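You operate a simulated robot arm through the tools that you are given. There is no shell and no other tool.

Carry out the task below with a simulated robot arm. There is one attempt and no reset: what you move stays moved.

## Task
Queue the 120 min and 60 min cans for Mill 1, 50 min and 110 min for Mill 2.
Fine: each on its mill's step of the rack; the other cans stay. Set down upright: what you pick out.

The check looks at the end state, three seconds after you hand in, the way a careful person would. Anything else that was tipped, shoved, dropped, spilled or broken makes it a failure.

## Robot
A 7-joint arm with a two-finger parallel gripper, fixed in place. Base frame: the origin is on the floor under the middle of its stand, x ahead of it, y to its left, z up. Readings come in mm, degrees, newtons and seconds.
With the tool pointing down near the work surface it reaches from about 380 to 800 mm from the base axis. Its first joint turns from -143.0 to 143.0 degrees. Payload 3 kg.
Tool frame: the origin (TCP) lies between the finger pads and is the grasp point; the fingertips stand 30 mm ahead of it; z points along the fingers, y is the line along which they close. Largest opening 110 mm; finger width 20, thickness 10; the body of the gripper, 48 by 112 mm, starts 55 mm behind the TCP.
Orientation is told as [roll, pitch, yaw] about the base's x, y, z axes, in that order, counted from this pose: with the fingers straight down and closing along the base's y, the tool's x points along the base's -x, its y along +y and its z along -z.

## Interface
- The arm moves only by the tool arm_command. Its argument "increments" is one flat list of numbers, 6 for each row, row after row: the shift along the base's x, y, z in units of 50 mm (1.0 is 50 mm), then the turn, a rotation vector about the base's x, y, z in units of 6 degrees (1.0 is 6 degrees). In form: [x, y, z, ax, ay, az, x, y, z, ax, ay, az, ...]. A call has 1 to 20 rows; each row shifts and turns the commanded pose from where the row before left it. "fingers" is the finger opening in m, from 0 to 0.11, set as the call begins (left out, the last holds). A call with a number of a shift or a turn outside -1 to 1 is refused whole. A row lasts 0.2 s, in which the tool goes at most 50 mm and 8.6 degrees; a call with a longer step from one row to the next is refused whole, and so is a gripper value outside its range. A pose out of reach is approached as far as the arm can. The call stops where the force on the tool passes 40 N (or 10 N more than at its start, if that is more) or the arm is blocked; 0.2 s more then pass. Each finger travels about 153 mm/s and halts on what it meets, pressing with about 37 N; the grip force reading is that of the motor and also rises with nothing between the fingers. The clock runs only during rows and for 0.2 s after the last one: add rows that do not move to give the fingers time. The reply holds the time, the measured pose of the TCP, the force on the tool along the base axes, the opening and the grip force, in the units named above and with some noise, with the torque about the TCP (base axes, N m) and any sound that the robot's microphone picked up.
- Cameras (640 x 400 px; columns grow to the right, rows downward): "scene" is fixed at [51.5, -501.7, 1626.6]; the picture's right is [0.81, -0.59, 0.00], its down [-0.32, -0.44, -0.84] and it looks along [0.49, 0.68, -0.55] (base axes); focal length 322 px, centre (320, 200). "wrist" rides on the gripper at [72, 17, -103] in the tool frame; the picture's right is [-0.23, 0.97, 0.00], its down [-0.76, -0.18, -0.62] and it looks along [-0.61, -0.14, 0.78] (tool axes); focal length 222 px, centre (320, 200).
- grab_frame(camera): a new picture of that camera. No time passes.
- raise_lower(by): moves the trunk up (or, below 0, down) by that many mm; the arm rides with it, the base frame stays. It gives what a move gives, with no picture.
- locate(camera, pixels): for up to 12 pixels [column, row] of the newest picture of that camera ("zoom" is the newest enlarged one), the place [x, y, z] in the base frame of the surface seen there, good to about 3 mm. No time passes.
- inspect(camera, box): a new picture of the part [left, top, right, bottom] of that camera's present view, enlarged. No time passes.
- sign_off(): hands the job in; it is judged then, once.

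Leave the gripper open and the arm clear of the work at the hand-in unless told otherwise.

The tools are called as name(argument=value, ...) on one line, values as JSON. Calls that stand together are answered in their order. arm_command: Moves the arm, as the interface text tells. Its arguments: {"type":"object","properties":{"increments":{"type":"array","items":{"type":"number"}},"fingers":{"type":"number"}},"required":["increments"]} The other tools are called the same way: raise_lower (by) moves the trunk up or down; grab_frame (camera) takes a picture; locate (camera, pixels) gives the place of the surface under pixels of a picture; inspect (camera, box) takes an enlarged picture of a part of a camera's view; sign_off () hands the job in.

At the start:

```text
clock: 0.0
eef_pos: [453.0, 81.8, 1310.7]
ee_rot: [0.0, 0.0, 0.0]
wrist_force: [-0.1, 0.2, -0.8]
wrist_torque: [0.0, 0.0, -0.01]
gripper_width: 109.9
grip_force: 0.0
trunk travel left (down, up): [-425.0, 65.0]
```

scene: 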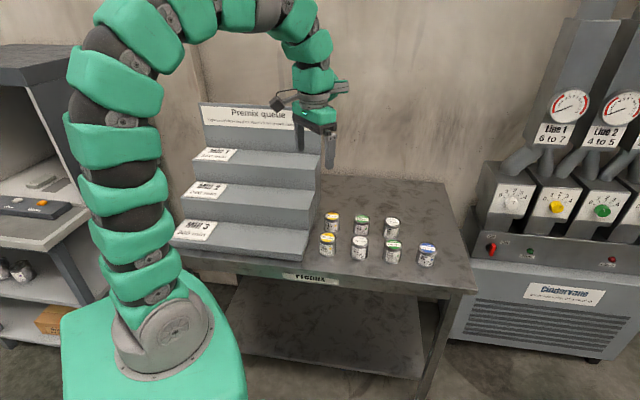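
wrist: 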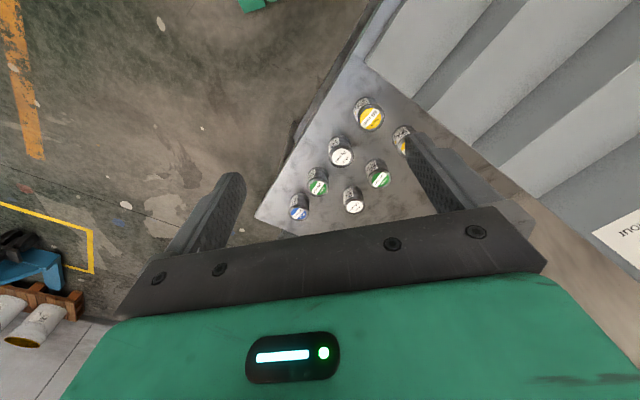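

I see a rack with three steps (Mill 1, 2, 3 apparently) and seven cans on a table. I'll look closer at the rack signs and the can labels.

inspect(camera="scene", box=[310, 200, 450, 288])

inspect(camera="scene", box=[165, 95, 325, 260])

inspect(camera="wrist", box=[270, 80, 430, 230])

```text
4.55 times, centred on (380, 244) of scene
```

zoom: 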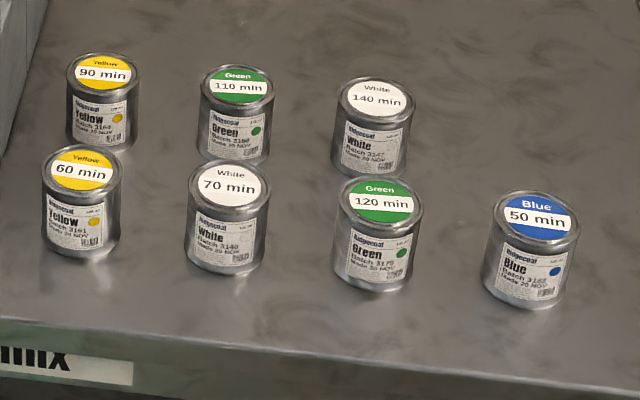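

```text
2.42 times, centred on (245, 178) of scene
```

zoom: 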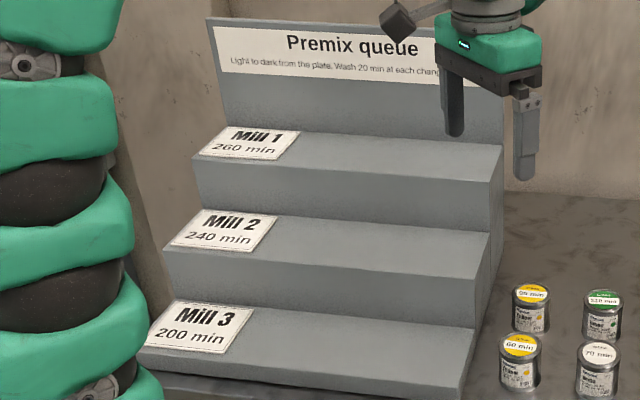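

```text
2.67 times, centred on (350, 155) of wrist
```

zoom: 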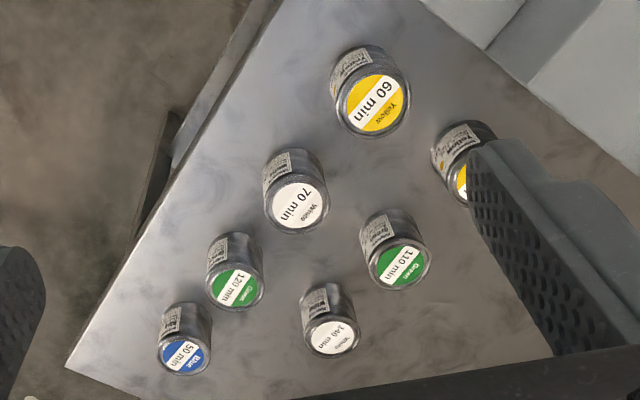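

The labels: Yellow 60, Yellow 90, Green 110, Green 120, White 140, White 70, Blue 50. The header of the rack has small print; I'll read it enlarged, along with the step plates.

inspect(camera="scene", box=[195, 98, 300, 164])

inspect(camera="scene", box=[165, 170, 325, 265])

```text
6.06 times, centred on (248, 131) of scene
```

zoom: 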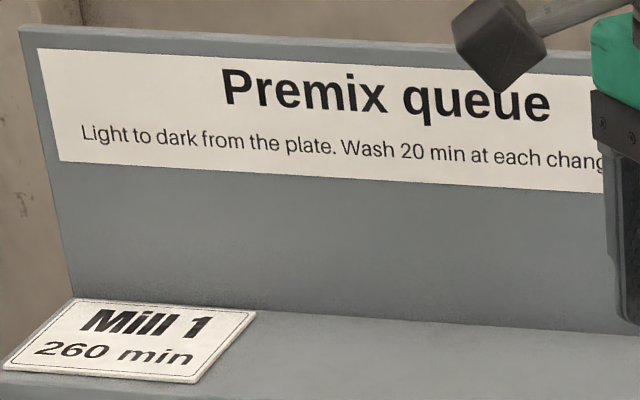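

```text
4.00 times, centred on (245, 218) of scene
```

zoom: 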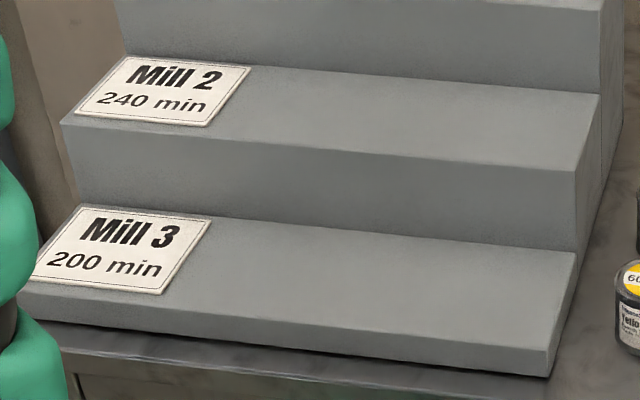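

The rule says light to dark from the plate: Mill 1 gets yellow 60 next to the plate, then green 120; Mill 2 gets green 110 next to the plate, then blue 50. Now I measure the cans: enlarge them again and locate the lid centres.

inspect(camera="scene", box=[310, 200, 450, 288])

```text
4.55 times, centred on (380, 244) of scene
```

zoom: 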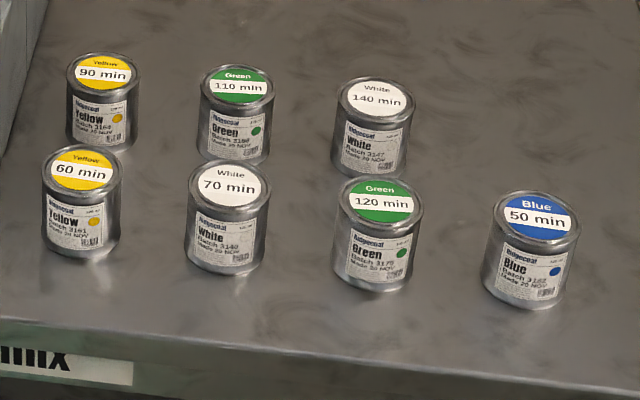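

Locating the lid centres: 60 (82,169), 90 (103,73), 110 (237,86), 140 (376,98), 70 (229,185), 120 (380,203), 50 (537,217), plus some table points and lid edges.

locate(camera="zoom", pixels=[[82, 169], [103, 73], [237, 86], [376, 98], [229, 185], [380, 203], [537, 217], [300, 310], [300, 180], [45, 169], [119, 169]])

locate(camera="scene", pixels=[[220, 151], [198, 160], [260, 160], [310, 185], [312, 162], [240, 166], [215, 186], [190, 196], [260, 195], [305, 205], [312, 220], [250, 203]])

```text
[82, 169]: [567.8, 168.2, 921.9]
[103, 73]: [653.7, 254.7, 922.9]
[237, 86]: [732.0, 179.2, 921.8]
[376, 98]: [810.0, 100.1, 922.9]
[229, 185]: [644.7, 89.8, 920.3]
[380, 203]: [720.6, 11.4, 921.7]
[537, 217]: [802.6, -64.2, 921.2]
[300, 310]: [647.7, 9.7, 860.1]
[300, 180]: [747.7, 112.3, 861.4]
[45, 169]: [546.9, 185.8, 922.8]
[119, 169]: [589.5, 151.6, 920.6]
```

```text
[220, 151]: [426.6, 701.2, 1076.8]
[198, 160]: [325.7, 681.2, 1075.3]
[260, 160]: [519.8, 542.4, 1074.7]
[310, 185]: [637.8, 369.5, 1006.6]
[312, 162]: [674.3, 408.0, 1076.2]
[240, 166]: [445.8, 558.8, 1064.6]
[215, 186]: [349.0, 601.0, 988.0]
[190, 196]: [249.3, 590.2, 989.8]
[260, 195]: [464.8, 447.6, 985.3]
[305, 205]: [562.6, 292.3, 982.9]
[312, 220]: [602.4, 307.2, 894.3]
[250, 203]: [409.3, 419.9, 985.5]
```

Cans are about 61 mm tall and 55 mm wide, on a table at z≈861; the row pitch is about 109 mm. Now I measure the rack steps: enlarging the Mill 1 and Mill 2 steps.

inspect(camera="scene", box=[180, 130, 330, 224])

```text
4.26 times, centred on (255, 177) of scene
```

zoom: 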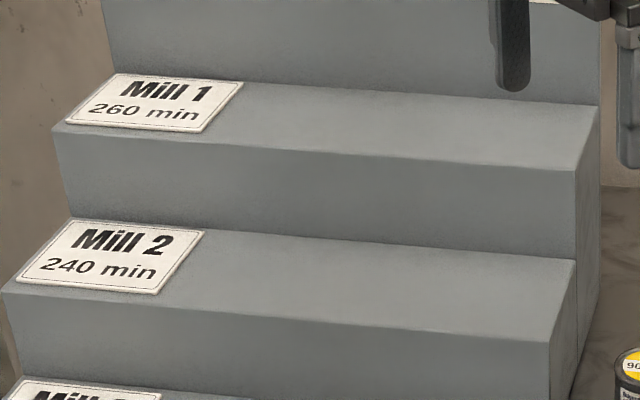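

Locating corners: Mill 1 front edge (60,126)…(570,165), back edge (240,82)…(595,109), plate right edge (238,85)/(203,130); same for Mill 2.

locate(camera="zoom", pixels=[[58, 124], [208, 133], [571, 164], [594, 109], [248, 87], [225, 109], [400, 120], [300, 110], [300, 45], [420, 103], [420, 145], [236, 86]])

locate(camera="zoom", pixels=[[8, 287], [163, 295], [545, 334], [571, 264], [212, 233], [185, 264], [350, 285], [300, 270], [370, 245], [370, 315], [280, 180], [200, 231]])

```text
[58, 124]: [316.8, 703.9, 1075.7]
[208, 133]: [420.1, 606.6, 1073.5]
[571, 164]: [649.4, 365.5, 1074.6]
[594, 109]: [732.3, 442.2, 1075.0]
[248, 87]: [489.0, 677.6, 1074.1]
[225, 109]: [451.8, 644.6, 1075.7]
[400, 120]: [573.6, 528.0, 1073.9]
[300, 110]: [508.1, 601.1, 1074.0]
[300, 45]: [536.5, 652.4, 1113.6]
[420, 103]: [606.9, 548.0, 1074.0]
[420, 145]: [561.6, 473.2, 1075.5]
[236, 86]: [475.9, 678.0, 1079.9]
```

```text
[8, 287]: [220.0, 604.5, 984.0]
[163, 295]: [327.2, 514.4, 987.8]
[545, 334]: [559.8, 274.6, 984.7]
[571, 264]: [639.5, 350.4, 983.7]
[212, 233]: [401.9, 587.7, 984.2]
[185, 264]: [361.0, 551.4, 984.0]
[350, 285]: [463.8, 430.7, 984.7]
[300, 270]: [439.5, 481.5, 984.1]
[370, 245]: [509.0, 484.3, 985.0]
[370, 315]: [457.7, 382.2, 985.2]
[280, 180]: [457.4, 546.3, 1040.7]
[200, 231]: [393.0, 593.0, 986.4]
```

The rack's long axis runs along about (0.707,-0.707); Mill 1 step is z≈1075, v from ~715 to ~835 (v = depth), Mill 2 z≈985, v from ~585 to ~710; plates end at u≈-132, right end u≈+202. Next I check the panel top, the arm's height and the table edges in the scene picture.

locate(camera="scene", pixels=[[205, 104], [240, 106], [165, 340], [150, 230], [110, 120], [220, 20], [315, 95], [318, 115], [130, 60], [200, 290], [345, 85], [280, 103]])

```text
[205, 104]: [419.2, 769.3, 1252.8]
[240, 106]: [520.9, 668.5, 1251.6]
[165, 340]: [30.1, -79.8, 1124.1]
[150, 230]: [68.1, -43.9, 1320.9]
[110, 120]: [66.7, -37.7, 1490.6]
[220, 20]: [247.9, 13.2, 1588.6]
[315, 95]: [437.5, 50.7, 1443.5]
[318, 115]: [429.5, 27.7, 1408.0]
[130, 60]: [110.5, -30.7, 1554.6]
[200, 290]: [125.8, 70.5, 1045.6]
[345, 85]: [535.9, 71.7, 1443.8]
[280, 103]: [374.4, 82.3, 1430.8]
```

There is something sticking out on both sides of the gripper at around z≈1440 (the camera at left, another part at pixel (345,85)). I enlarge that area to know what has to clear the header panel (top z≈1252).

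inspect(camera="scene", box=[260, 20, 380, 180])

```text
2.50 times, centred on (320, 100) of scene
```

zoom: 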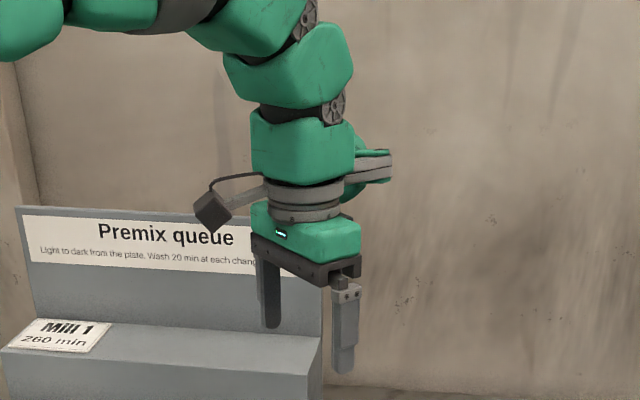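

I locate points on that protruding part (zoom (385,160), (380,180), (355,180)), on the flange, and on the camera block.

locate(camera="zoom", pixels=[[387, 160], [380, 180], [365, 155], [360, 170], [350, 200], [300, 190], [300, 150], [212, 213], [340, 245], [300, 60], [345, 70], [352, 140]])

```text
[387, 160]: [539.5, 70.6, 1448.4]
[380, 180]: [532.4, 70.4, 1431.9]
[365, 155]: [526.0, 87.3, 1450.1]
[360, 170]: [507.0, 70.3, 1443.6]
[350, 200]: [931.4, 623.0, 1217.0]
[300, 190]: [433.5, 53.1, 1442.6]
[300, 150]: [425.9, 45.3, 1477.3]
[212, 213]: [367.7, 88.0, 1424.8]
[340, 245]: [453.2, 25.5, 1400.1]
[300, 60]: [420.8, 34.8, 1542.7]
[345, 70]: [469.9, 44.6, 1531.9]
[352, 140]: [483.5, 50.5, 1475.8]
```

The extra part sticks out ~87 mm to the tool's -x side, 119–140 mm above the TCP, so facing the header panel would be risky. With yaw -45° the fingers close along the rack's depth and the protrusions point along the rack, clear of panel (face at v≈840). I'll turn to yaw -45° while moving above the 60 min can at (568,168), fingers at 85 mm, stopping at z≈1100.

arm_command(increments=[0.287, 0.216, -0.525, 0, 0, -0.9375, 0.287, 0.216, -0.525, 0, 0, -0.9375, 0.287, 0.216, -0.525, 0, 0, -0.9375, 0.287, 0.216, -0.525, 0, 0, -0.9375, 0.287, 0.216, -0.525, 0, 0, -0.9375, 0.287, 0.216, -0.525, 0, 0, -0.9375, 0.287, 0.216, -0.525, 0, 0, -0.9375, 0.287, 0.216, -0.525, 0, 0, -0.9375, 0, 0, 0, 0, 0, 0, 0, 0, 0, 0, 0, 0], fingers=0.085)

grab_frame(camera="scene")

grab_frame(camera="wrist")

```text
clock: 2.2
eef_pos: [565.7, 169.0, 1101.6]
ee_rot: [0.1, 0.0, -45.0]
wrist_force: [0.1, 0.2, 1.2]
wrist_torque: [0.01, 0.03, -0.04]
gripper_width: 85.0
grip_force: 0.1
trunk travel left (down, up): [-425.0, 65.0]
```

```text
taken
```

scene: 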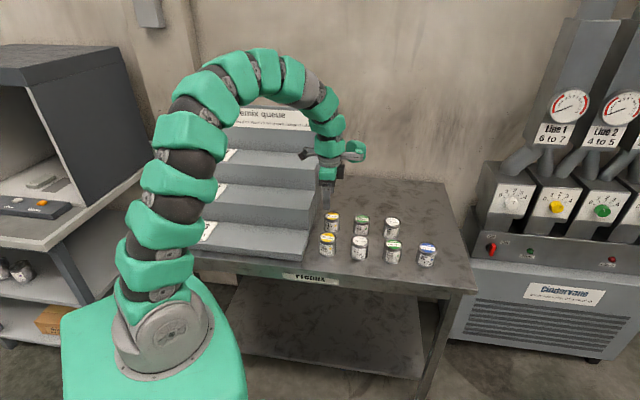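

```text
taken
```

wrist: 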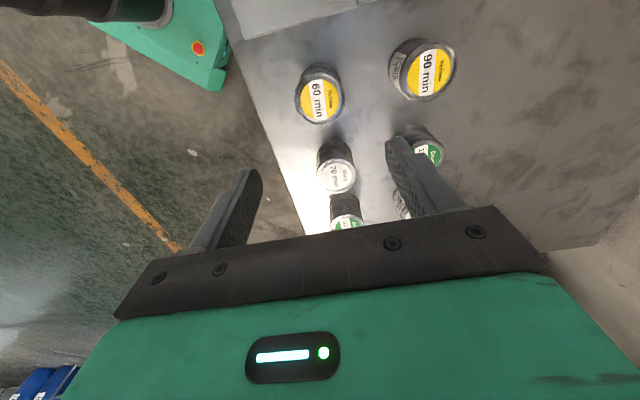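

The move worked (pose 565.7, 169.0, 1101.6, yaw -45). I check where the protruding part now points.

inspect(camera="scene", box=[270, 110, 410, 260])

```text
2.67 times, centred on (340, 185) of scene
```

zoom: 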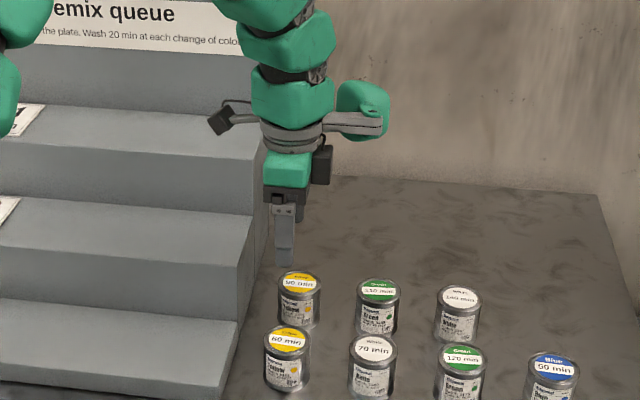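

locate(camera="zoom", pixels=[[222, 120], [360, 125], [380, 130], [378, 100], [345, 100], [322, 160], [329, 180], [290, 170], [385, 115], [300, 195], [365, 140], [284, 240]])

```text
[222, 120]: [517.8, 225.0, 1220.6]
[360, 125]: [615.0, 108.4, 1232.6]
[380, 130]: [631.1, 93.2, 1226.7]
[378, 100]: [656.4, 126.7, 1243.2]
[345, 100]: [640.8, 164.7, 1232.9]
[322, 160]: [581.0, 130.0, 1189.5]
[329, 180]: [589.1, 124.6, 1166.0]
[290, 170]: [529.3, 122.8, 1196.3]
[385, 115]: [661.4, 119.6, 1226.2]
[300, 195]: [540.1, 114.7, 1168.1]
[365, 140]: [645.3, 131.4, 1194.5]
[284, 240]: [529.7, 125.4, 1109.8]
```

The protrusions turn with the tool and now lie along the rack axis, good. Now descending straight to TCP z≈960 (tips ~8 mm above the lid) above the 60 min can, then check alignment.

arm_command(increments=[0.0, 0, -0.5, 0, 0, 0, 0, 0, -0.5, 0, 0, 0, 0, 0, -0.5, 0, 0, 0, 0, 0, -0.5, 0, 0, 0, 0, 0, -0.5, 0, 0, 0, 0, 0, -0.3, 0, 0, 0, 0, 0, 0, 0, 0, 0, 0, 0, 0, 0, 0, 0], fingers=0.085)

grab_frame(camera="wrist")

inspect(camera="scene", box=[290, 170, 450, 290])

```text
clock: 4.0
eef_pos: [567.7, 167.9, 959.7]
ee_rot: [0.0, 0.0, -44.9]
wrist_force: [0.6, -0.2, -0.6]
wrist_torque: [0.01, -0.01, -0.01]
gripper_width: 85.3
grip_force: 0.0
trunk travel left (down, up): [-425.0, 65.0]
```

```text
taken
```

wrist: 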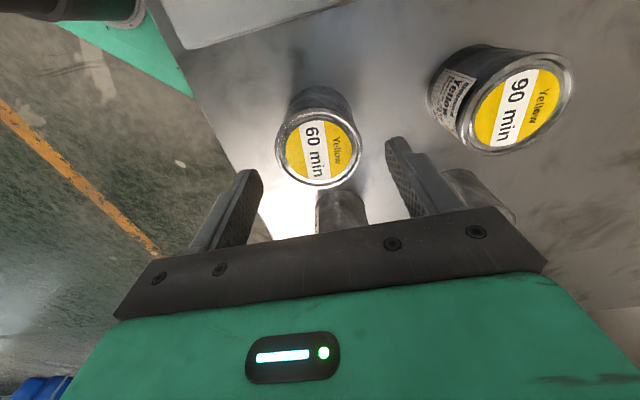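

```text
3.33 times, centred on (370, 230) of scene
```

zoom: 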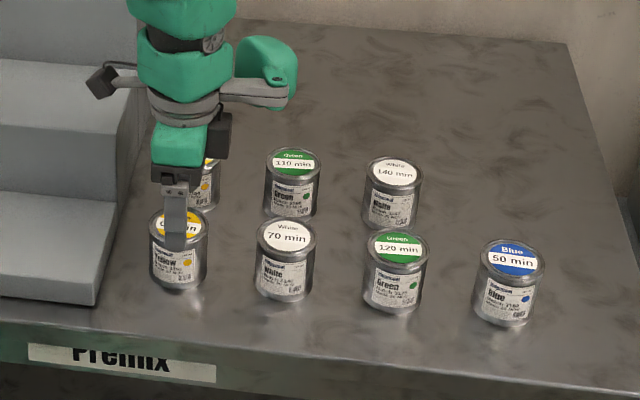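

Aligned over the can. Descending to TCP z≈903.

arm_command(increments=[0.0, 0, -0.4, 0, 0, 0, 0, 0, -0.4, 0, 0, 0, 0, 0, -0.3, 0, 0, 0, 0, 0, 0, 0, 0, 0], fingers=0.085)

grab_frame(camera="wrist")

```text
clock: 5.0
eef_pos: [567.8, 167.3, 905.0]
ee_rot: [0.0, 0.0, -45.0]
wrist_force: [0.1, -0.2, -0.4]
wrist_torque: [0.03, 0.02, 0.0]
gripper_width: 84.9
grip_force: 0.0
trunk travel left (down, up): [-425.0, 65.0]
```

```text
taken
```

wrist: 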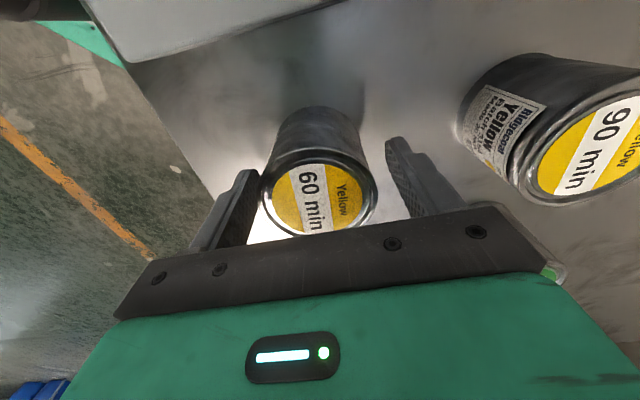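

locate(camera="wrist", pixels=[[320, 200], [275, 203], [365, 195], [318, 165], [322, 232], [300, 200]])

```text
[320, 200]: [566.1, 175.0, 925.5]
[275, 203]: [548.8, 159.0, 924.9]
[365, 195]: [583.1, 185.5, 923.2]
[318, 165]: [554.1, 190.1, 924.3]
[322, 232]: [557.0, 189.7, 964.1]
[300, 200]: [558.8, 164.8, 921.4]
```

The can sits between the pads within a couple of mm. Closing the fingers, with idle rows to give them time.

arm_command(increments=[0, 0, 0, 0, 0, 0, 0, 0, 0, 0, 0, 0, 0, 0, 0, 0, 0, 0], fingers=0.04)

grab_frame(camera="wrist")

```text
clock: 5.8
eef_pos: [567.5, 168.8, 905.5]
ee_rot: [0.0, 0.0, -44.9]
wrist_force: [0.5, -0.2, 0.0]
wrist_torque: [0.03, -0.03, -0.01]
gripper_width: 60.8
grip_force: 36.7
trunk travel left (down, up): [-425.0, 65.0]
```

```text
taken
```

wrist: 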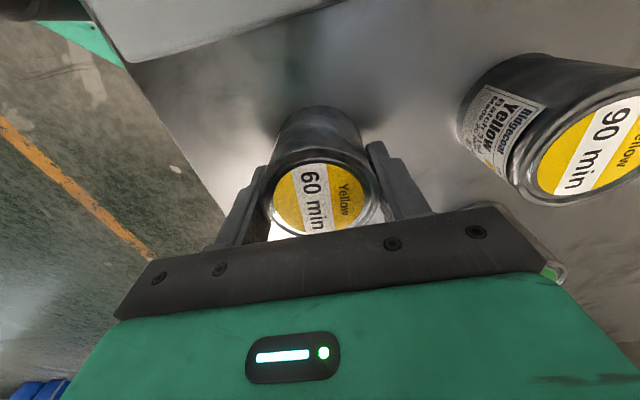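

Gripped at 60.8 mm with 36.7 N. Lifting gently 100 mm first and checking.

arm_command(increments=[0, 0, 0.2, 0, 0, 0, 0, 0, 0.4, 0, 0, 0, 0, 0, 0.5, 0, 0, 0, 0, 0, 0.5, 0, 0, 0, 0, 0, 0.4, 0, 0, 0], fingers=0.04)

grab_frame(camera="scene")

```text
clock: 7.0
eef_pos: [567.6, 169.1, 1006.2]
ee_rot: [-0.2, 0.0, -44.9]
wrist_force: [0.2, 0.3, -1.5]
wrist_torque: [-0.01, 0.02, -0.01]
gripper_width: 61.1
grip_force: 37.0
trunk travel left (down, up): [-425.0, 65.0]
```

```text
taken
```

scene: 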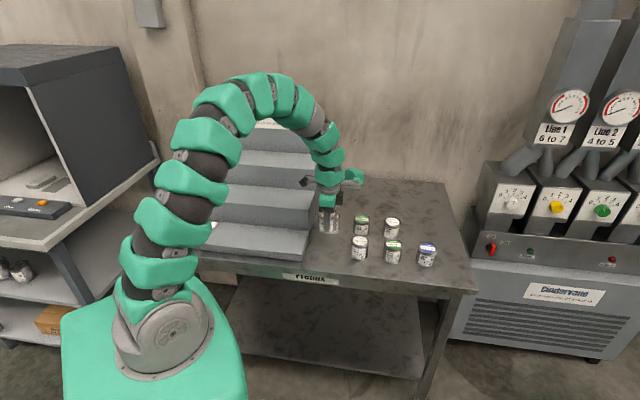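

Lifted cleanly. Raising to z≈1190, then moving over the Mill 1 step to (489, 588).

arm_command(increments=[0, 0, 0.4, 0, 0, 0, 0, 0, 0.5, 0, 0, 0, 0, 0, 0.5, 0, 0, 0, 0, 0, 0.5, 0, 0, 0, 0, 0, 0.5, 0, 0, 0, 0, 0, 0.5, 0, 0, 0, 0, 0, 0.5, 0, 0, 0, 0, 0, 0.3, 0, 0, 0], fingers=0.04)

arm_command(increments=[-0.056, 0.3, 0, 0, 0, 0, -0.11214, 0.6001, 0, 0, 0, 0, -0.11214, 0.6001, 0, 0, 0, 0, -0.11214, 0.6001, 0, 0, 0, 0, -0.11214, 0.6001, 0, 0, 0, 0, -0.11214, 0.6001, 0, 0, 0, 0, -0.11214, 0.6001, 0, 0, 0, 0, -0.11214, 0.6001, 0, 0, 0, 0, -0.11214, 0.6001, 0, 0, 0, 0, -0.11214, 0.6001, 0, 0, 0, 0, -0.11214, 0.6001, 0, 0, 0, 0], fingers=0.04)

grab_frame(camera="scene")

```text
clock: 8.8
eef_pos: [566.7, 166.9, 1193.7]
ee_rot: [-0.1, 0.1, -45.0]
wrist_force: [0.0, -0.9, -1.5]
wrist_torque: [-0.01, -0.02, 0.04]
gripper_width: 60.4
grip_force: 36.9
trunk travel left (down, up): [-425.0, 65.0]
```

```text
clock: 11.2
eef_pos: [512.0, 482.4, 1192.3]
ee_rot: [0.1, 0.0, -45.0]
wrist_force: [-0.5, -1.1, -1.8]
wrist_torque: [0.01, -0.01, 0.01]
gripper_width: 60.7
grip_force: 37.1
trunk travel left (down, up): [-425.0, 65.0]
```

```text
taken
```

scene: 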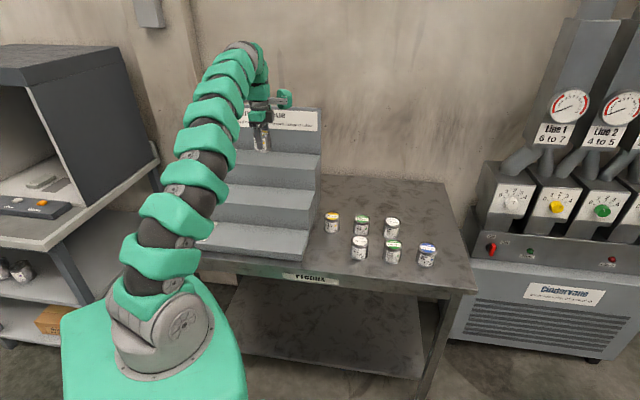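

On the way, stable. Completing the horizontal move to (489, 588) at z≈1190.

arm_command(increments=[-0.098, 0.525, 0, 0, 0, 0, -0.098, 0.525, 0, 0, 0, 0, -0.098, 0.525, 0, 0, 0, 0, -0.098, 0.525, 0, 0, 0, 0, 0, 0, 0, 0, 0, 0, 0, 0, 0, 0, 0, 0], fingers=0.04)

grab_frame(camera="wrist")

inspect(camera="scene", box=[180, 60, 330, 220])

```text
clock: 12.6
eef_pos: [488.5, 563.3, 1184.2]
ee_rot: [0.0, -0.1, -45.0]
wrist_force: [-0.1, 0.0, -2.7]
wrist_torque: [-0.03, 0.0, 0.01]
gripper_width: 60.6
grip_force: 36.8
out of reach, approached as far as the arm can: row 3, 4
trunk travel left (down, up): [-425.0, 65.0]
```

```text
taken
```

wrist: 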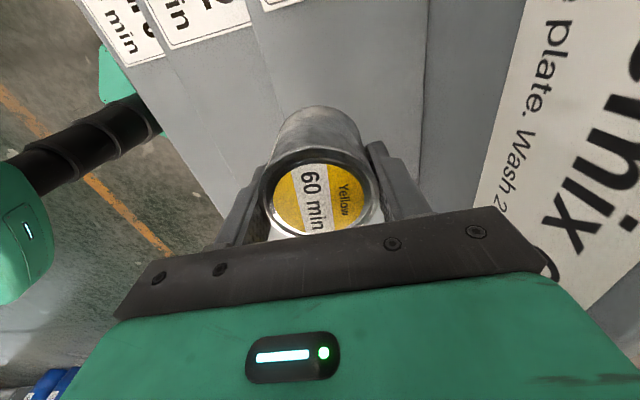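

```text
2.50 times, centred on (255, 140) of scene
```

zoom: 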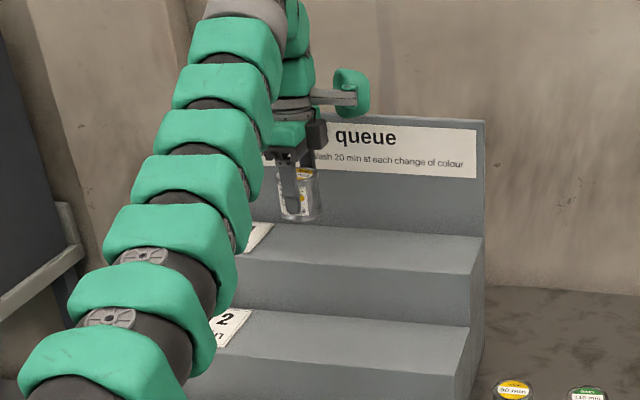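

The arm ran out of reach at y≈563 (about 25 mm short) at this height. The reach geometry says a higher trunk helps for the upper step, so I raise the trunk by 65 mm (the arm rides up, nothing above it).

raise_lower(by=65)

```text
clock: 13.6
eef_pos: [488.6, 564.0, 1249.2]
ee_rot: [-0.1, 0.1, -44.9]
wrist_force: [-0.2, -1.6, -1.8]
wrist_torque: [-0.05, 0.01, -0.02]
gripper_width: 60.7
grip_force: 36.7
trunk travel left (down, up): [-490.0, 0.0]
```

TCP is now at z≈1249. Lowering 50 mm and reading where it goes.

arm_command(increments=[0, 0, -0.4, 0, 0, 0, 0, 0, -0.4, 0, 0, 0, 0, 0, -0.2, 0, 0, 0, 0, 0, 0, 0, 0, 0], fingers=0.04)

```text
clock: 14.6
eef_pos: [488.1, 563.1, 1199.0]
ee_rot: [0.0, 0.1, -45.1]
wrist_force: [-0.8, -0.1, -1.2]
wrist_torque: [0.0, 0.03, 0.0]
gripper_width: 60.5
grip_force: 36.8
trunk travel left (down, up): [-490.0, 0.0]
```

Pose is now well-defined at (488, 563, 1199). Going down to z≈1150 and then outward to (489.3, 582.6).

arm_command(increments=[0, 0, -0.4, 0, 0, 0, 0, 0, -0.4, 0, 0, 0, 0, 0, -0.18, 0, 0, 0, 0.01, 0.19, 0, 0, 0, 0, 0.01, 0.19, 0, 0, 0, 0, 0, 0, 0, 0, 0, 0], fingers=0.04)

grab_frame(camera="wrist")

inspect(camera="scene", box=[180, 60, 330, 220])

```text
clock: 15.8
eef_pos: [489.6, 571.9, 1150.3]
ee_rot: [-0.5, -0.1, -45.7]
wrist_force: [-18.4, -25.9, -2.3]
wrist_torque: [2.75, -1.99, -2.68]
gripper_width: 60.6
grip_force: 36.8
trunk travel left (down, up): [-490.0, 0.0]
stopped in row 5: the force on the tool passed its limit at 51 N (the readings are from after the stop); the commanded pose is now the measured one
```

```text
taken
```

wrist: 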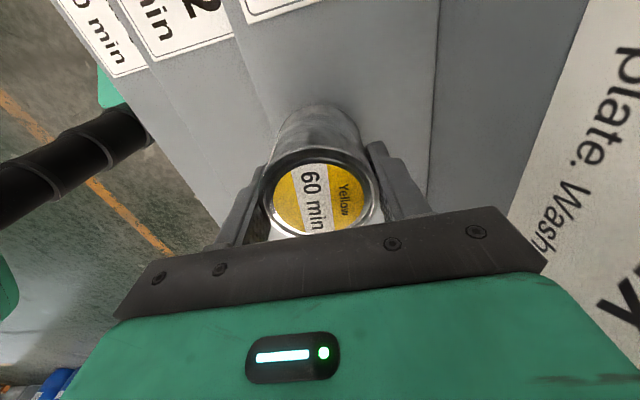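

```text
2.50 times, centred on (255, 140) of scene
```

zoom: 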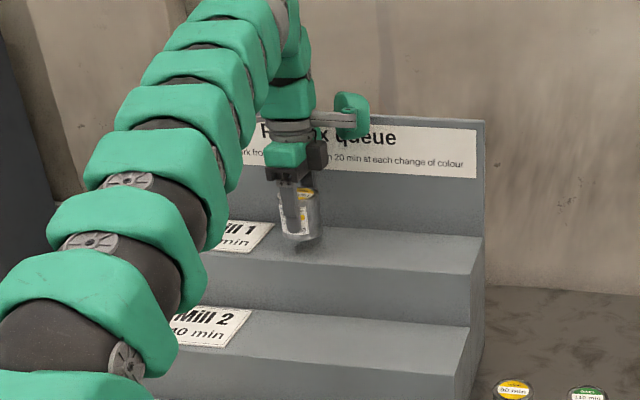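

The tool met something: force (-18,-26) N along -v with torque that fits the green side part touching the header panel's top. I back off along -v by ~21 mm at once and then measure.

arm_command(increments=[-0.1, -0.1, 0, 0, 0, 0, -0.2, -0.2, 0, 0, 0, 0, 0, 0, 0, 0, 0, 0], fingers=0.04)

inspect(camera="scene", box=[220, 70, 330, 170])

```text
clock: 16.6
eef_pos: [474.4, 557.8, 1149.8]
ee_rot: [-0.3, 0.0, -45.5]
wrist_force: [0.4, 0.3, -2.2]
wrist_torque: [-0.01, 0.0, 0.04]
gripper_width: 60.5
grip_force: 37.1
trunk travel left (down, up): [-490.0, 0.0]
```

```text
4.00 times, centred on (275, 120) of scene
```

zoom: 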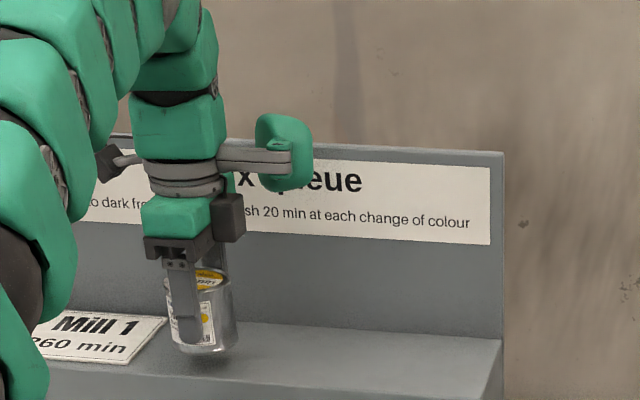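

Force is back to zero. Measuring the green side part and the panel: points on the piece (265,130), (290,120), (310,150), (300,185), (270,160) and panel face/top.

locate(camera="zoom", pixels=[[265, 130], [290, 120], [308, 150], [300, 185], [275, 180], [285, 165], [230, 205], [240, 235], [400, 149], [450, 152], [400, 250], [110, 165]])

locate(camera="scene", pixels=[[312, 162], [300, 180], [305, 205]])

```text
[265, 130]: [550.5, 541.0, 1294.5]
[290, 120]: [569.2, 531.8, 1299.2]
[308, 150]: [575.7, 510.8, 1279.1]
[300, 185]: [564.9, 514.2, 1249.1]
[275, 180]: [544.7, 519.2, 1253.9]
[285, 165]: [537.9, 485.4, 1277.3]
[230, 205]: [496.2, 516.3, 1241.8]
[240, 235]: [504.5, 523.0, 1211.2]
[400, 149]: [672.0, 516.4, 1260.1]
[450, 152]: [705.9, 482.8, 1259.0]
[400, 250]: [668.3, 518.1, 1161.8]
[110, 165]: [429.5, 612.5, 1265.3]
```

```text
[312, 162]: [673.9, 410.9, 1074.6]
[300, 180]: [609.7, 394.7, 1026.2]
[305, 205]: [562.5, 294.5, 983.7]
```

The rack has not moved (same corner readings within noise). The green part reaches ~90 mm toward the panel at this yaw. Turning to yaw -65° brings all extents (green part, camera, gripper body) to ≤ ~62 mm toward the panel. I rotate here, 110 mm in front of the panel, correcting the 0.3° roll as well.

arm_command(increments=[0, 0, 0, 0.05, 0, -0.8125, 0, 0, 0, 0, 0, -0.8125, 0, 0, 0, 0, 0, -0.8125, 0, 0, 0, 0, 0, -0.8125, 0, 0, 0, 0, 0, 0, 0, 0, 0, 0, 0, 0], fingers=0.04)

inspect(camera="scene", box=[220, 70, 330, 170])

grab_frame(camera="wrist")

```text
clock: 18.0
eef_pos: [476.0, 559.7, 1148.1]
ee_rot: [-0.3, 0.2, -65.0]
wrist_force: [-0.8, 0.1, -2.3]
wrist_torque: [-0.03, 0.06, -0.01]
gripper_width: 60.5
grip_force: 37.5
trunk travel left (down, up): [-490.0, 0.0]
```

```text
4.00 times, centred on (275, 120) of scene
```

zoom: 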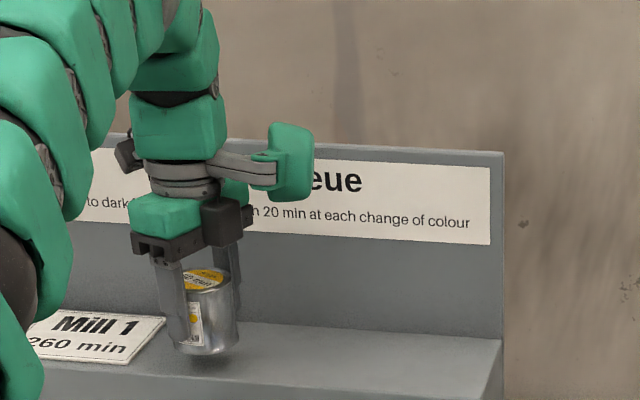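

```text
taken
```

wrist: 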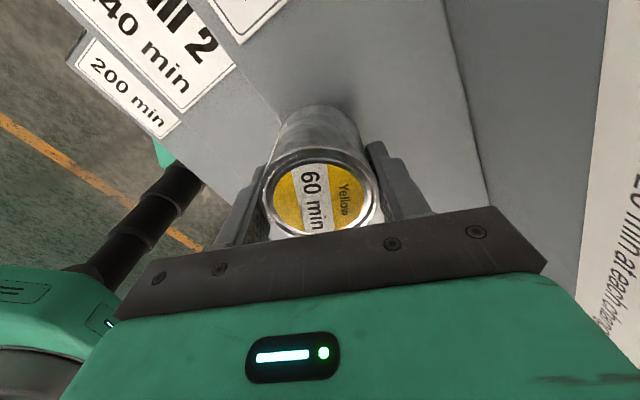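

The green part has swung away from the panel. Moving outward in small steps to about (488, 582).

arm_command(increments=[0.0675, 0.1175, 0, 0, 0, 0, 0.0675, 0.1175, 0, 0, 0, 0, 0.0675, 0.1175, 0, 0, 0, 0, 0.0675, 0.1175, 0, 0, 0, 0, 0, 0, 0, 0, 0, 0], fingers=0.04)

inspect(camera="scene", box=[220, 70, 330, 170])

grab_frame(camera="wrist")

```text
clock: 19.2
eef_pos: [490.3, 582.8, 1148.1]
ee_rot: [-0.3, 0.2, -65.1]
wrist_force: [0.2, 0.2, -1.6]
wrist_torque: [0.0, -0.01, 0.03]
gripper_width: 60.9
grip_force: 37.3
trunk travel left (down, up): [-490.0, 0.0]
```

```text
4.00 times, centred on (275, 120) of scene
```

zoom: 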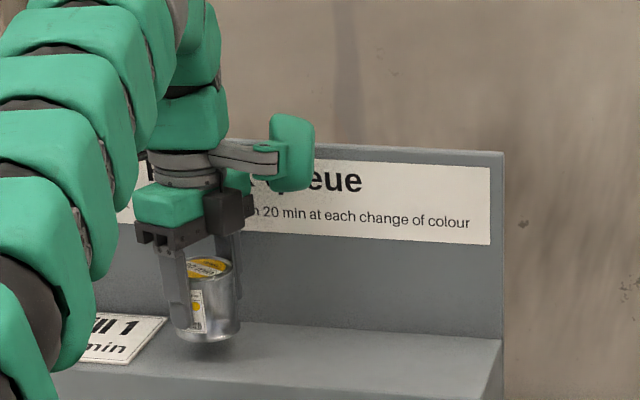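

```text
taken
```

wrist: 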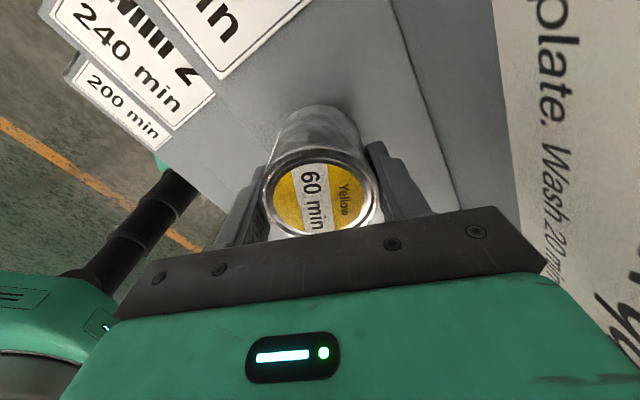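

At (490.3, 582.8), v≈759, clear of panel, no contact force. Lowering 26 mm to just above the step.

arm_command(increments=[0, 0, -0.2, 0.05, 0, 0, 0, 0, -0.2, 0, 0, 0, 0, 0, -0.12, 0, 0, 0, 0, 0, 0, 0, 0, 0], fingers=0.04)

inspect(camera="scene", box=[240, 120, 300, 170])

```text
clock: 20.2
eef_pos: [490.4, 582.6, 1122.6]
ee_rot: [-0.2, 0.4, -65.0]
wrist_force: [-0.9, -0.3, -1.8]
wrist_torque: [-0.01, 0.0, 0.02]
gripper_width: 60.9
grip_force: 37.1
trunk travel left (down, up): [-490.0, 0.0]
```

```text
8.00 times, centred on (270, 145) of scene
```

zoom: 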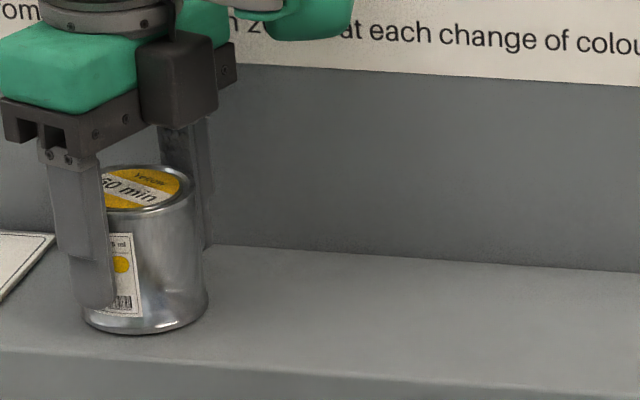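

Nearly touching. I lower in 1 mm steps (3 mm) and watch the force.

arm_command(increments=[0, 0, -0.02, 0, 0, 0, 0, 0, -0.02, 0, 0, 0, 0, 0, -0.02, 0, 0, 0, 0, 0, 0, 0, 0, 0], fingers=0.04)

```text
clock: 21.2
eef_pos: [488.8, 580.8, 1121.4]
ee_rot: [0.1, 0.6, -65.0]
wrist_force: [3.3, 0.9, 14.1]
wrist_torque: [-0.41, -0.31, 0.11]
gripper_width: 60.5
grip_force: 36.9
trunk travel left (down, up): [-490.0, 0.0]
```

The can is on the step (14 N upward). Opening the fingers to 80 mm.

arm_command(increments=[0, 0, 0, 0, 0, 0, 0, 0, 0, 0, 0, 0, 0, 0, 0, 0, 0, 0], fingers=0.08)

inspect(camera="scene", box=[240, 120, 300, 170])

grab_frame(camera="wrist")

```text
clock: 22.0
eef_pos: [489.5, 583.0, 1118.9]
ee_rot: [-0.1, 0.3, -65.1]
wrist_force: [-0.1, 0.8, 0.6]
wrist_torque: [0.0, -0.01, 0.02]
gripper_width: 80.0
grip_force: 0.1
trunk travel left (down, up): [-490.0, 0.0]
```

```text
8.00 times, centred on (270, 145) of scene
```

zoom: 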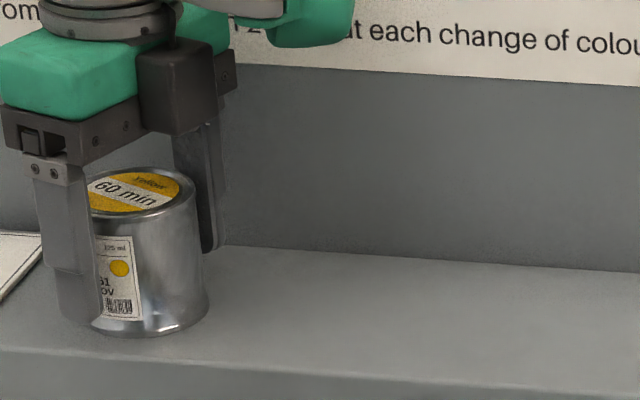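

```text
taken
```

wrist: 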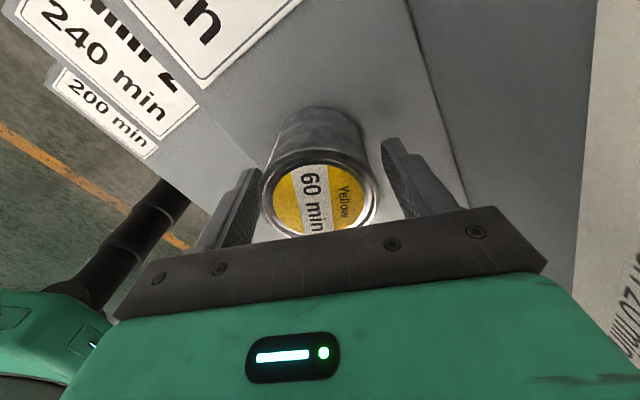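

The can stands upright on the step with both fingers clear. Raising straight up, slowly at first.

arm_command(increments=[0, 0, 0.1, 0, 0, 0, 0, 0, 0.3, 0, 0, 0, 0, 0, 0.4, 0, 0, 0, 0, 0, 0.5, 0, 0, 0, 0, 0, 0, 0, 0, 0], fingers=0.08)

grab_frame(camera="wrist")

grab_frame(camera="scene")

```text
clock: 23.2
eef_pos: [489.8, 582.2, 1184.3]
ee_rot: [-0.1, 0.4, -65.1]
wrist_force: [0.3, 0.3, -0.3]
wrist_torque: [0.04, 0.02, 0.01]
gripper_width: 80.1
grip_force: 0.1
trunk travel left (down, up): [-490.0, 0.0]
```

```text
taken
```

wrist: 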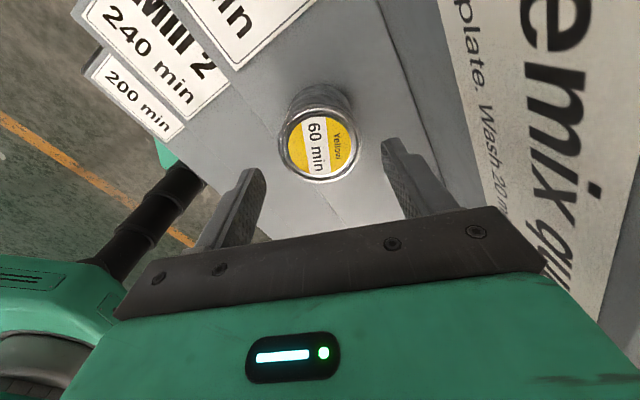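

```text
taken
```

scene: 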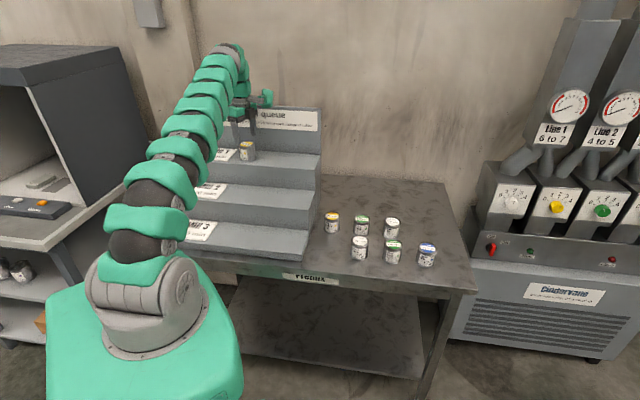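

60 min is on Mill 1 next to the plate. Next is the 120 min can at (720.6, 11.4). Moving there at height z≈1184 (panel top 1260; green part stays above it).

arm_command(increments=[0.2308, -0.5708, 0, 0, -0.05, 0, 0.2308, -0.5708, 0, 0, 0, 0, 0.2308, -0.5708, 0, 0, 0, 0, 0.2308, -0.5708, 0, 0, 0, 0, 0.2308, -0.5708, 0, 0, 0, 0, 0.2308, -0.5708, 0, 0, 0, 0, 0.2308, -0.5708, 0, 0, 0, 0, 0.2308, -0.5708, 0, 0, 0, 0, 0.2308, -0.5708, 0, 0, 0, 0, 0.2308, -0.5708, 0, 0, 0, 0, 0.2308, -0.5708, 0, 0, 0, 0, 0.2308, -0.5708, 0, 0, 0, 0, 0.2308, -0.5708, 0, 0, 0, 0, 0.2308, -0.5708, 0, 0, 0, 0, 0.2308, -0.5708, 0, 0, 0, 0, 0.2308, -0.5708, 0, 0, 0, 0, 0.2308, -0.5708, 0, 0, 0, 0, 0.2308, -0.5708, 0, 0, 0, 0, 0.2308, -0.5708, 0, 0, 0, 0, 0.2308, -0.5708, 0, 0, 0, 0], fingers=0.085)

grab_frame(camera="scene")

grab_frame(camera="wrist")

```text
clock: 27.4
eef_pos: [719.6, 11.9, 1184.2]
ee_rot: [0.1, 0.3, -65.1]
wrist_force: [-0.6, -0.1, 0.1]
wrist_torque: [0.02, -0.03, 0.03]
gripper_width: 85.2
grip_force: 0.0
trunk travel left (down, up): [-490.0, 0.0]
```

```text
taken
```

scene: 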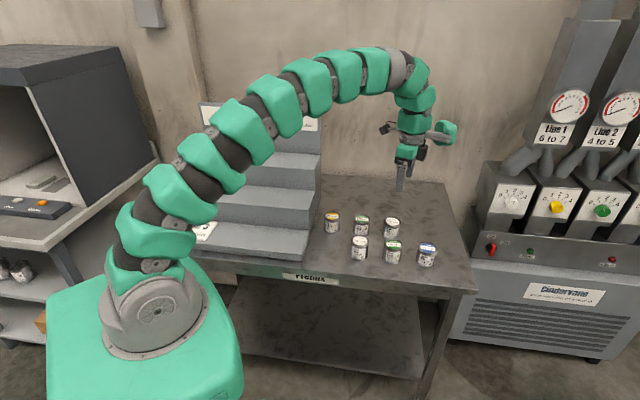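

```text
taken
```

wrist: 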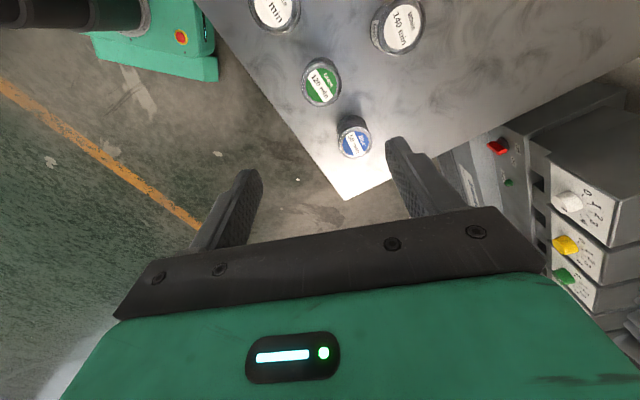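

Above the 120 min can. Descending to TCP z≈960 and checking the alignment.

arm_command(increments=[0, 0, -0.6, 0, 0, 0, 0, 0, -0.6, 0, 0, 0, 0, 0, -0.6, 0, 0, 0, 0, 0, -0.6, 0, 0, 0, 0, 0, -0.6, 0, 0, 0, 0, 0, -0.6, 0, 0, 0, 0, 0, -0.6, 0, 0, 0, 0, 0, -0.28, 0, 0, 0, 0, 0, 0, 0, 0, 0], fingers=0.085)

grab_frame(camera="wrist")

inspect(camera="scene", box=[310, 170, 470, 290])

```text
clock: 29.4
eef_pos: [718.1, 14.1, 960.3]
ee_rot: [0.2, 0.3, -64.9]
wrist_force: [0.1, 0.6, 0.0]
wrist_torque: [-0.05, -0.01, -0.04]
gripper_width: 85.0
grip_force: 0.0
trunk travel left (down, up): [-490.0, 0.0]
```

```text
taken
```

wrist: 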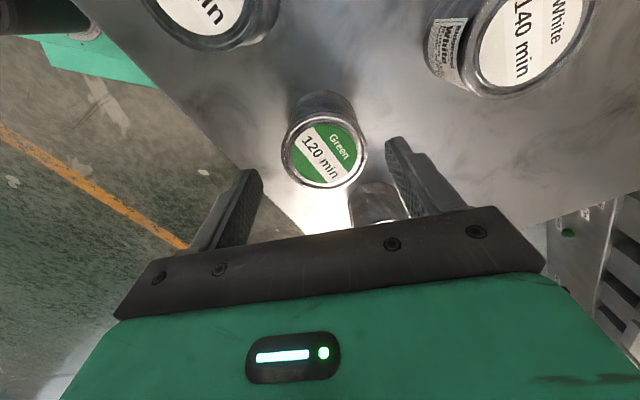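

```text
3.33 times, centred on (390, 230) of scene
```

zoom: 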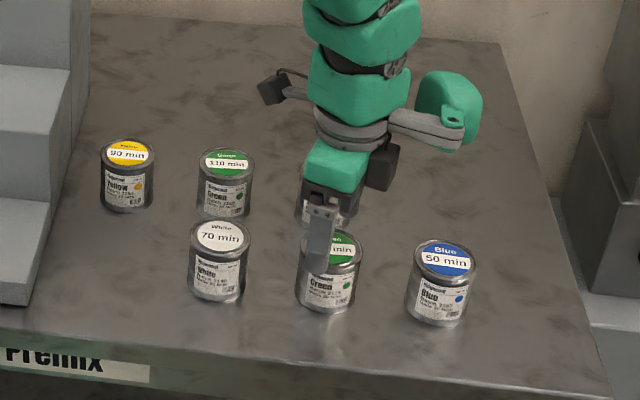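

The lid centre is at (325,155), within ~3 mm of the pads' midline. A 2 mm correction, then down to z≈905.

arm_command(increments=[0.04, -0.01, -0.4, 0, 0, 0, 0, 0, -0.4, 0, 0, 0, 0, 0, -0.3, 0, 0, 0, 0, 0, 0, 0, 0, 0], fingers=0.085)

grab_frame(camera="wrist")

```text
clock: 30.4
eef_pos: [719.6, 10.6, 907.6]
ee_rot: [0.1, 0.3, -65.0]
wrist_force: [0.5, 0.8, 1.0]
wrist_torque: [0.0, -0.01, -0.03]
gripper_width: 85.2
grip_force: 0.0
trunk travel left (down, up): [-490.0, 0.0]
```

```text
taken
```

wrist: 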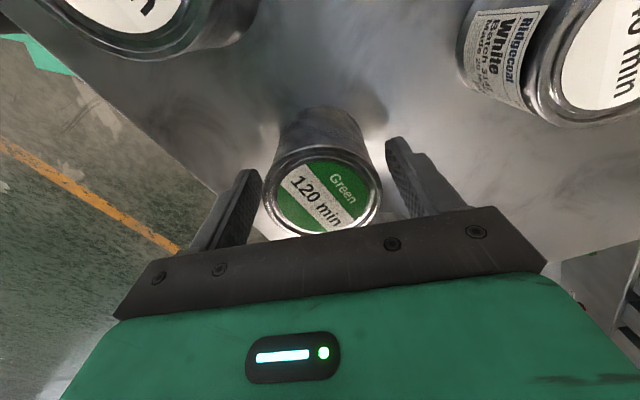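

The can is centred between the pads. Closing.

arm_command(increments=[0, 0, 0, 0, 0, 0, 0, 0, 0, 0, 0, 0, 0, 0, 0, 0, 0, 0], fingers=0.04)

arm_command(increments=[0, 0, 0.2, 0, 0, 0, 0, 0, 0.4, 0, 0, 0, 0, 0, 0.5, 0, 0, 0, 0, 0, 0.5, 0, 0, 0, 0, 0, 0.5, 0, 0, 0], fingers=0.04)

grab_frame(camera="wrist")

```text
clock: 31.2
eef_pos: [720.5, 11.6, 906.0]
ee_rot: [0.1, 0.3, -65.0]
wrist_force: [1.2, 0.3, 2.1]
wrist_torque: [-0.01, 0.02, -0.01]
gripper_width: 60.5
grip_force: 37.2
trunk travel left (down, up): [-490.0, 0.0]
```

```text
clock: 32.4
eef_pos: [720.9, 11.4, 1012.3]
ee_rot: [0.1, 0.3, -65.0]
wrist_force: [-0.1, -0.5, -1.9]
wrist_torque: [0.02, 0.01, -0.01]
gripper_width: 60.7
grip_force: 36.7
trunk travel left (down, up): [-490.0, 0.0]
```

```text
taken
```

wrist: 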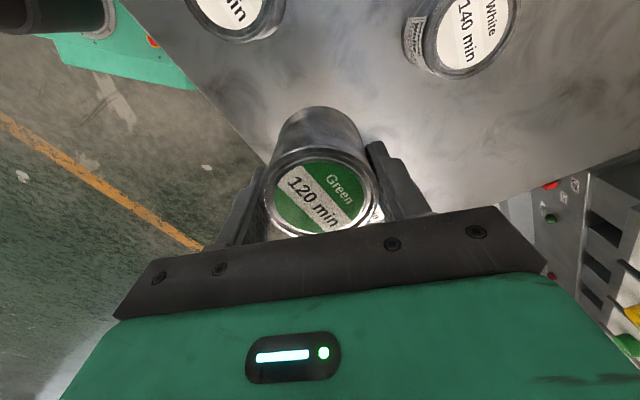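

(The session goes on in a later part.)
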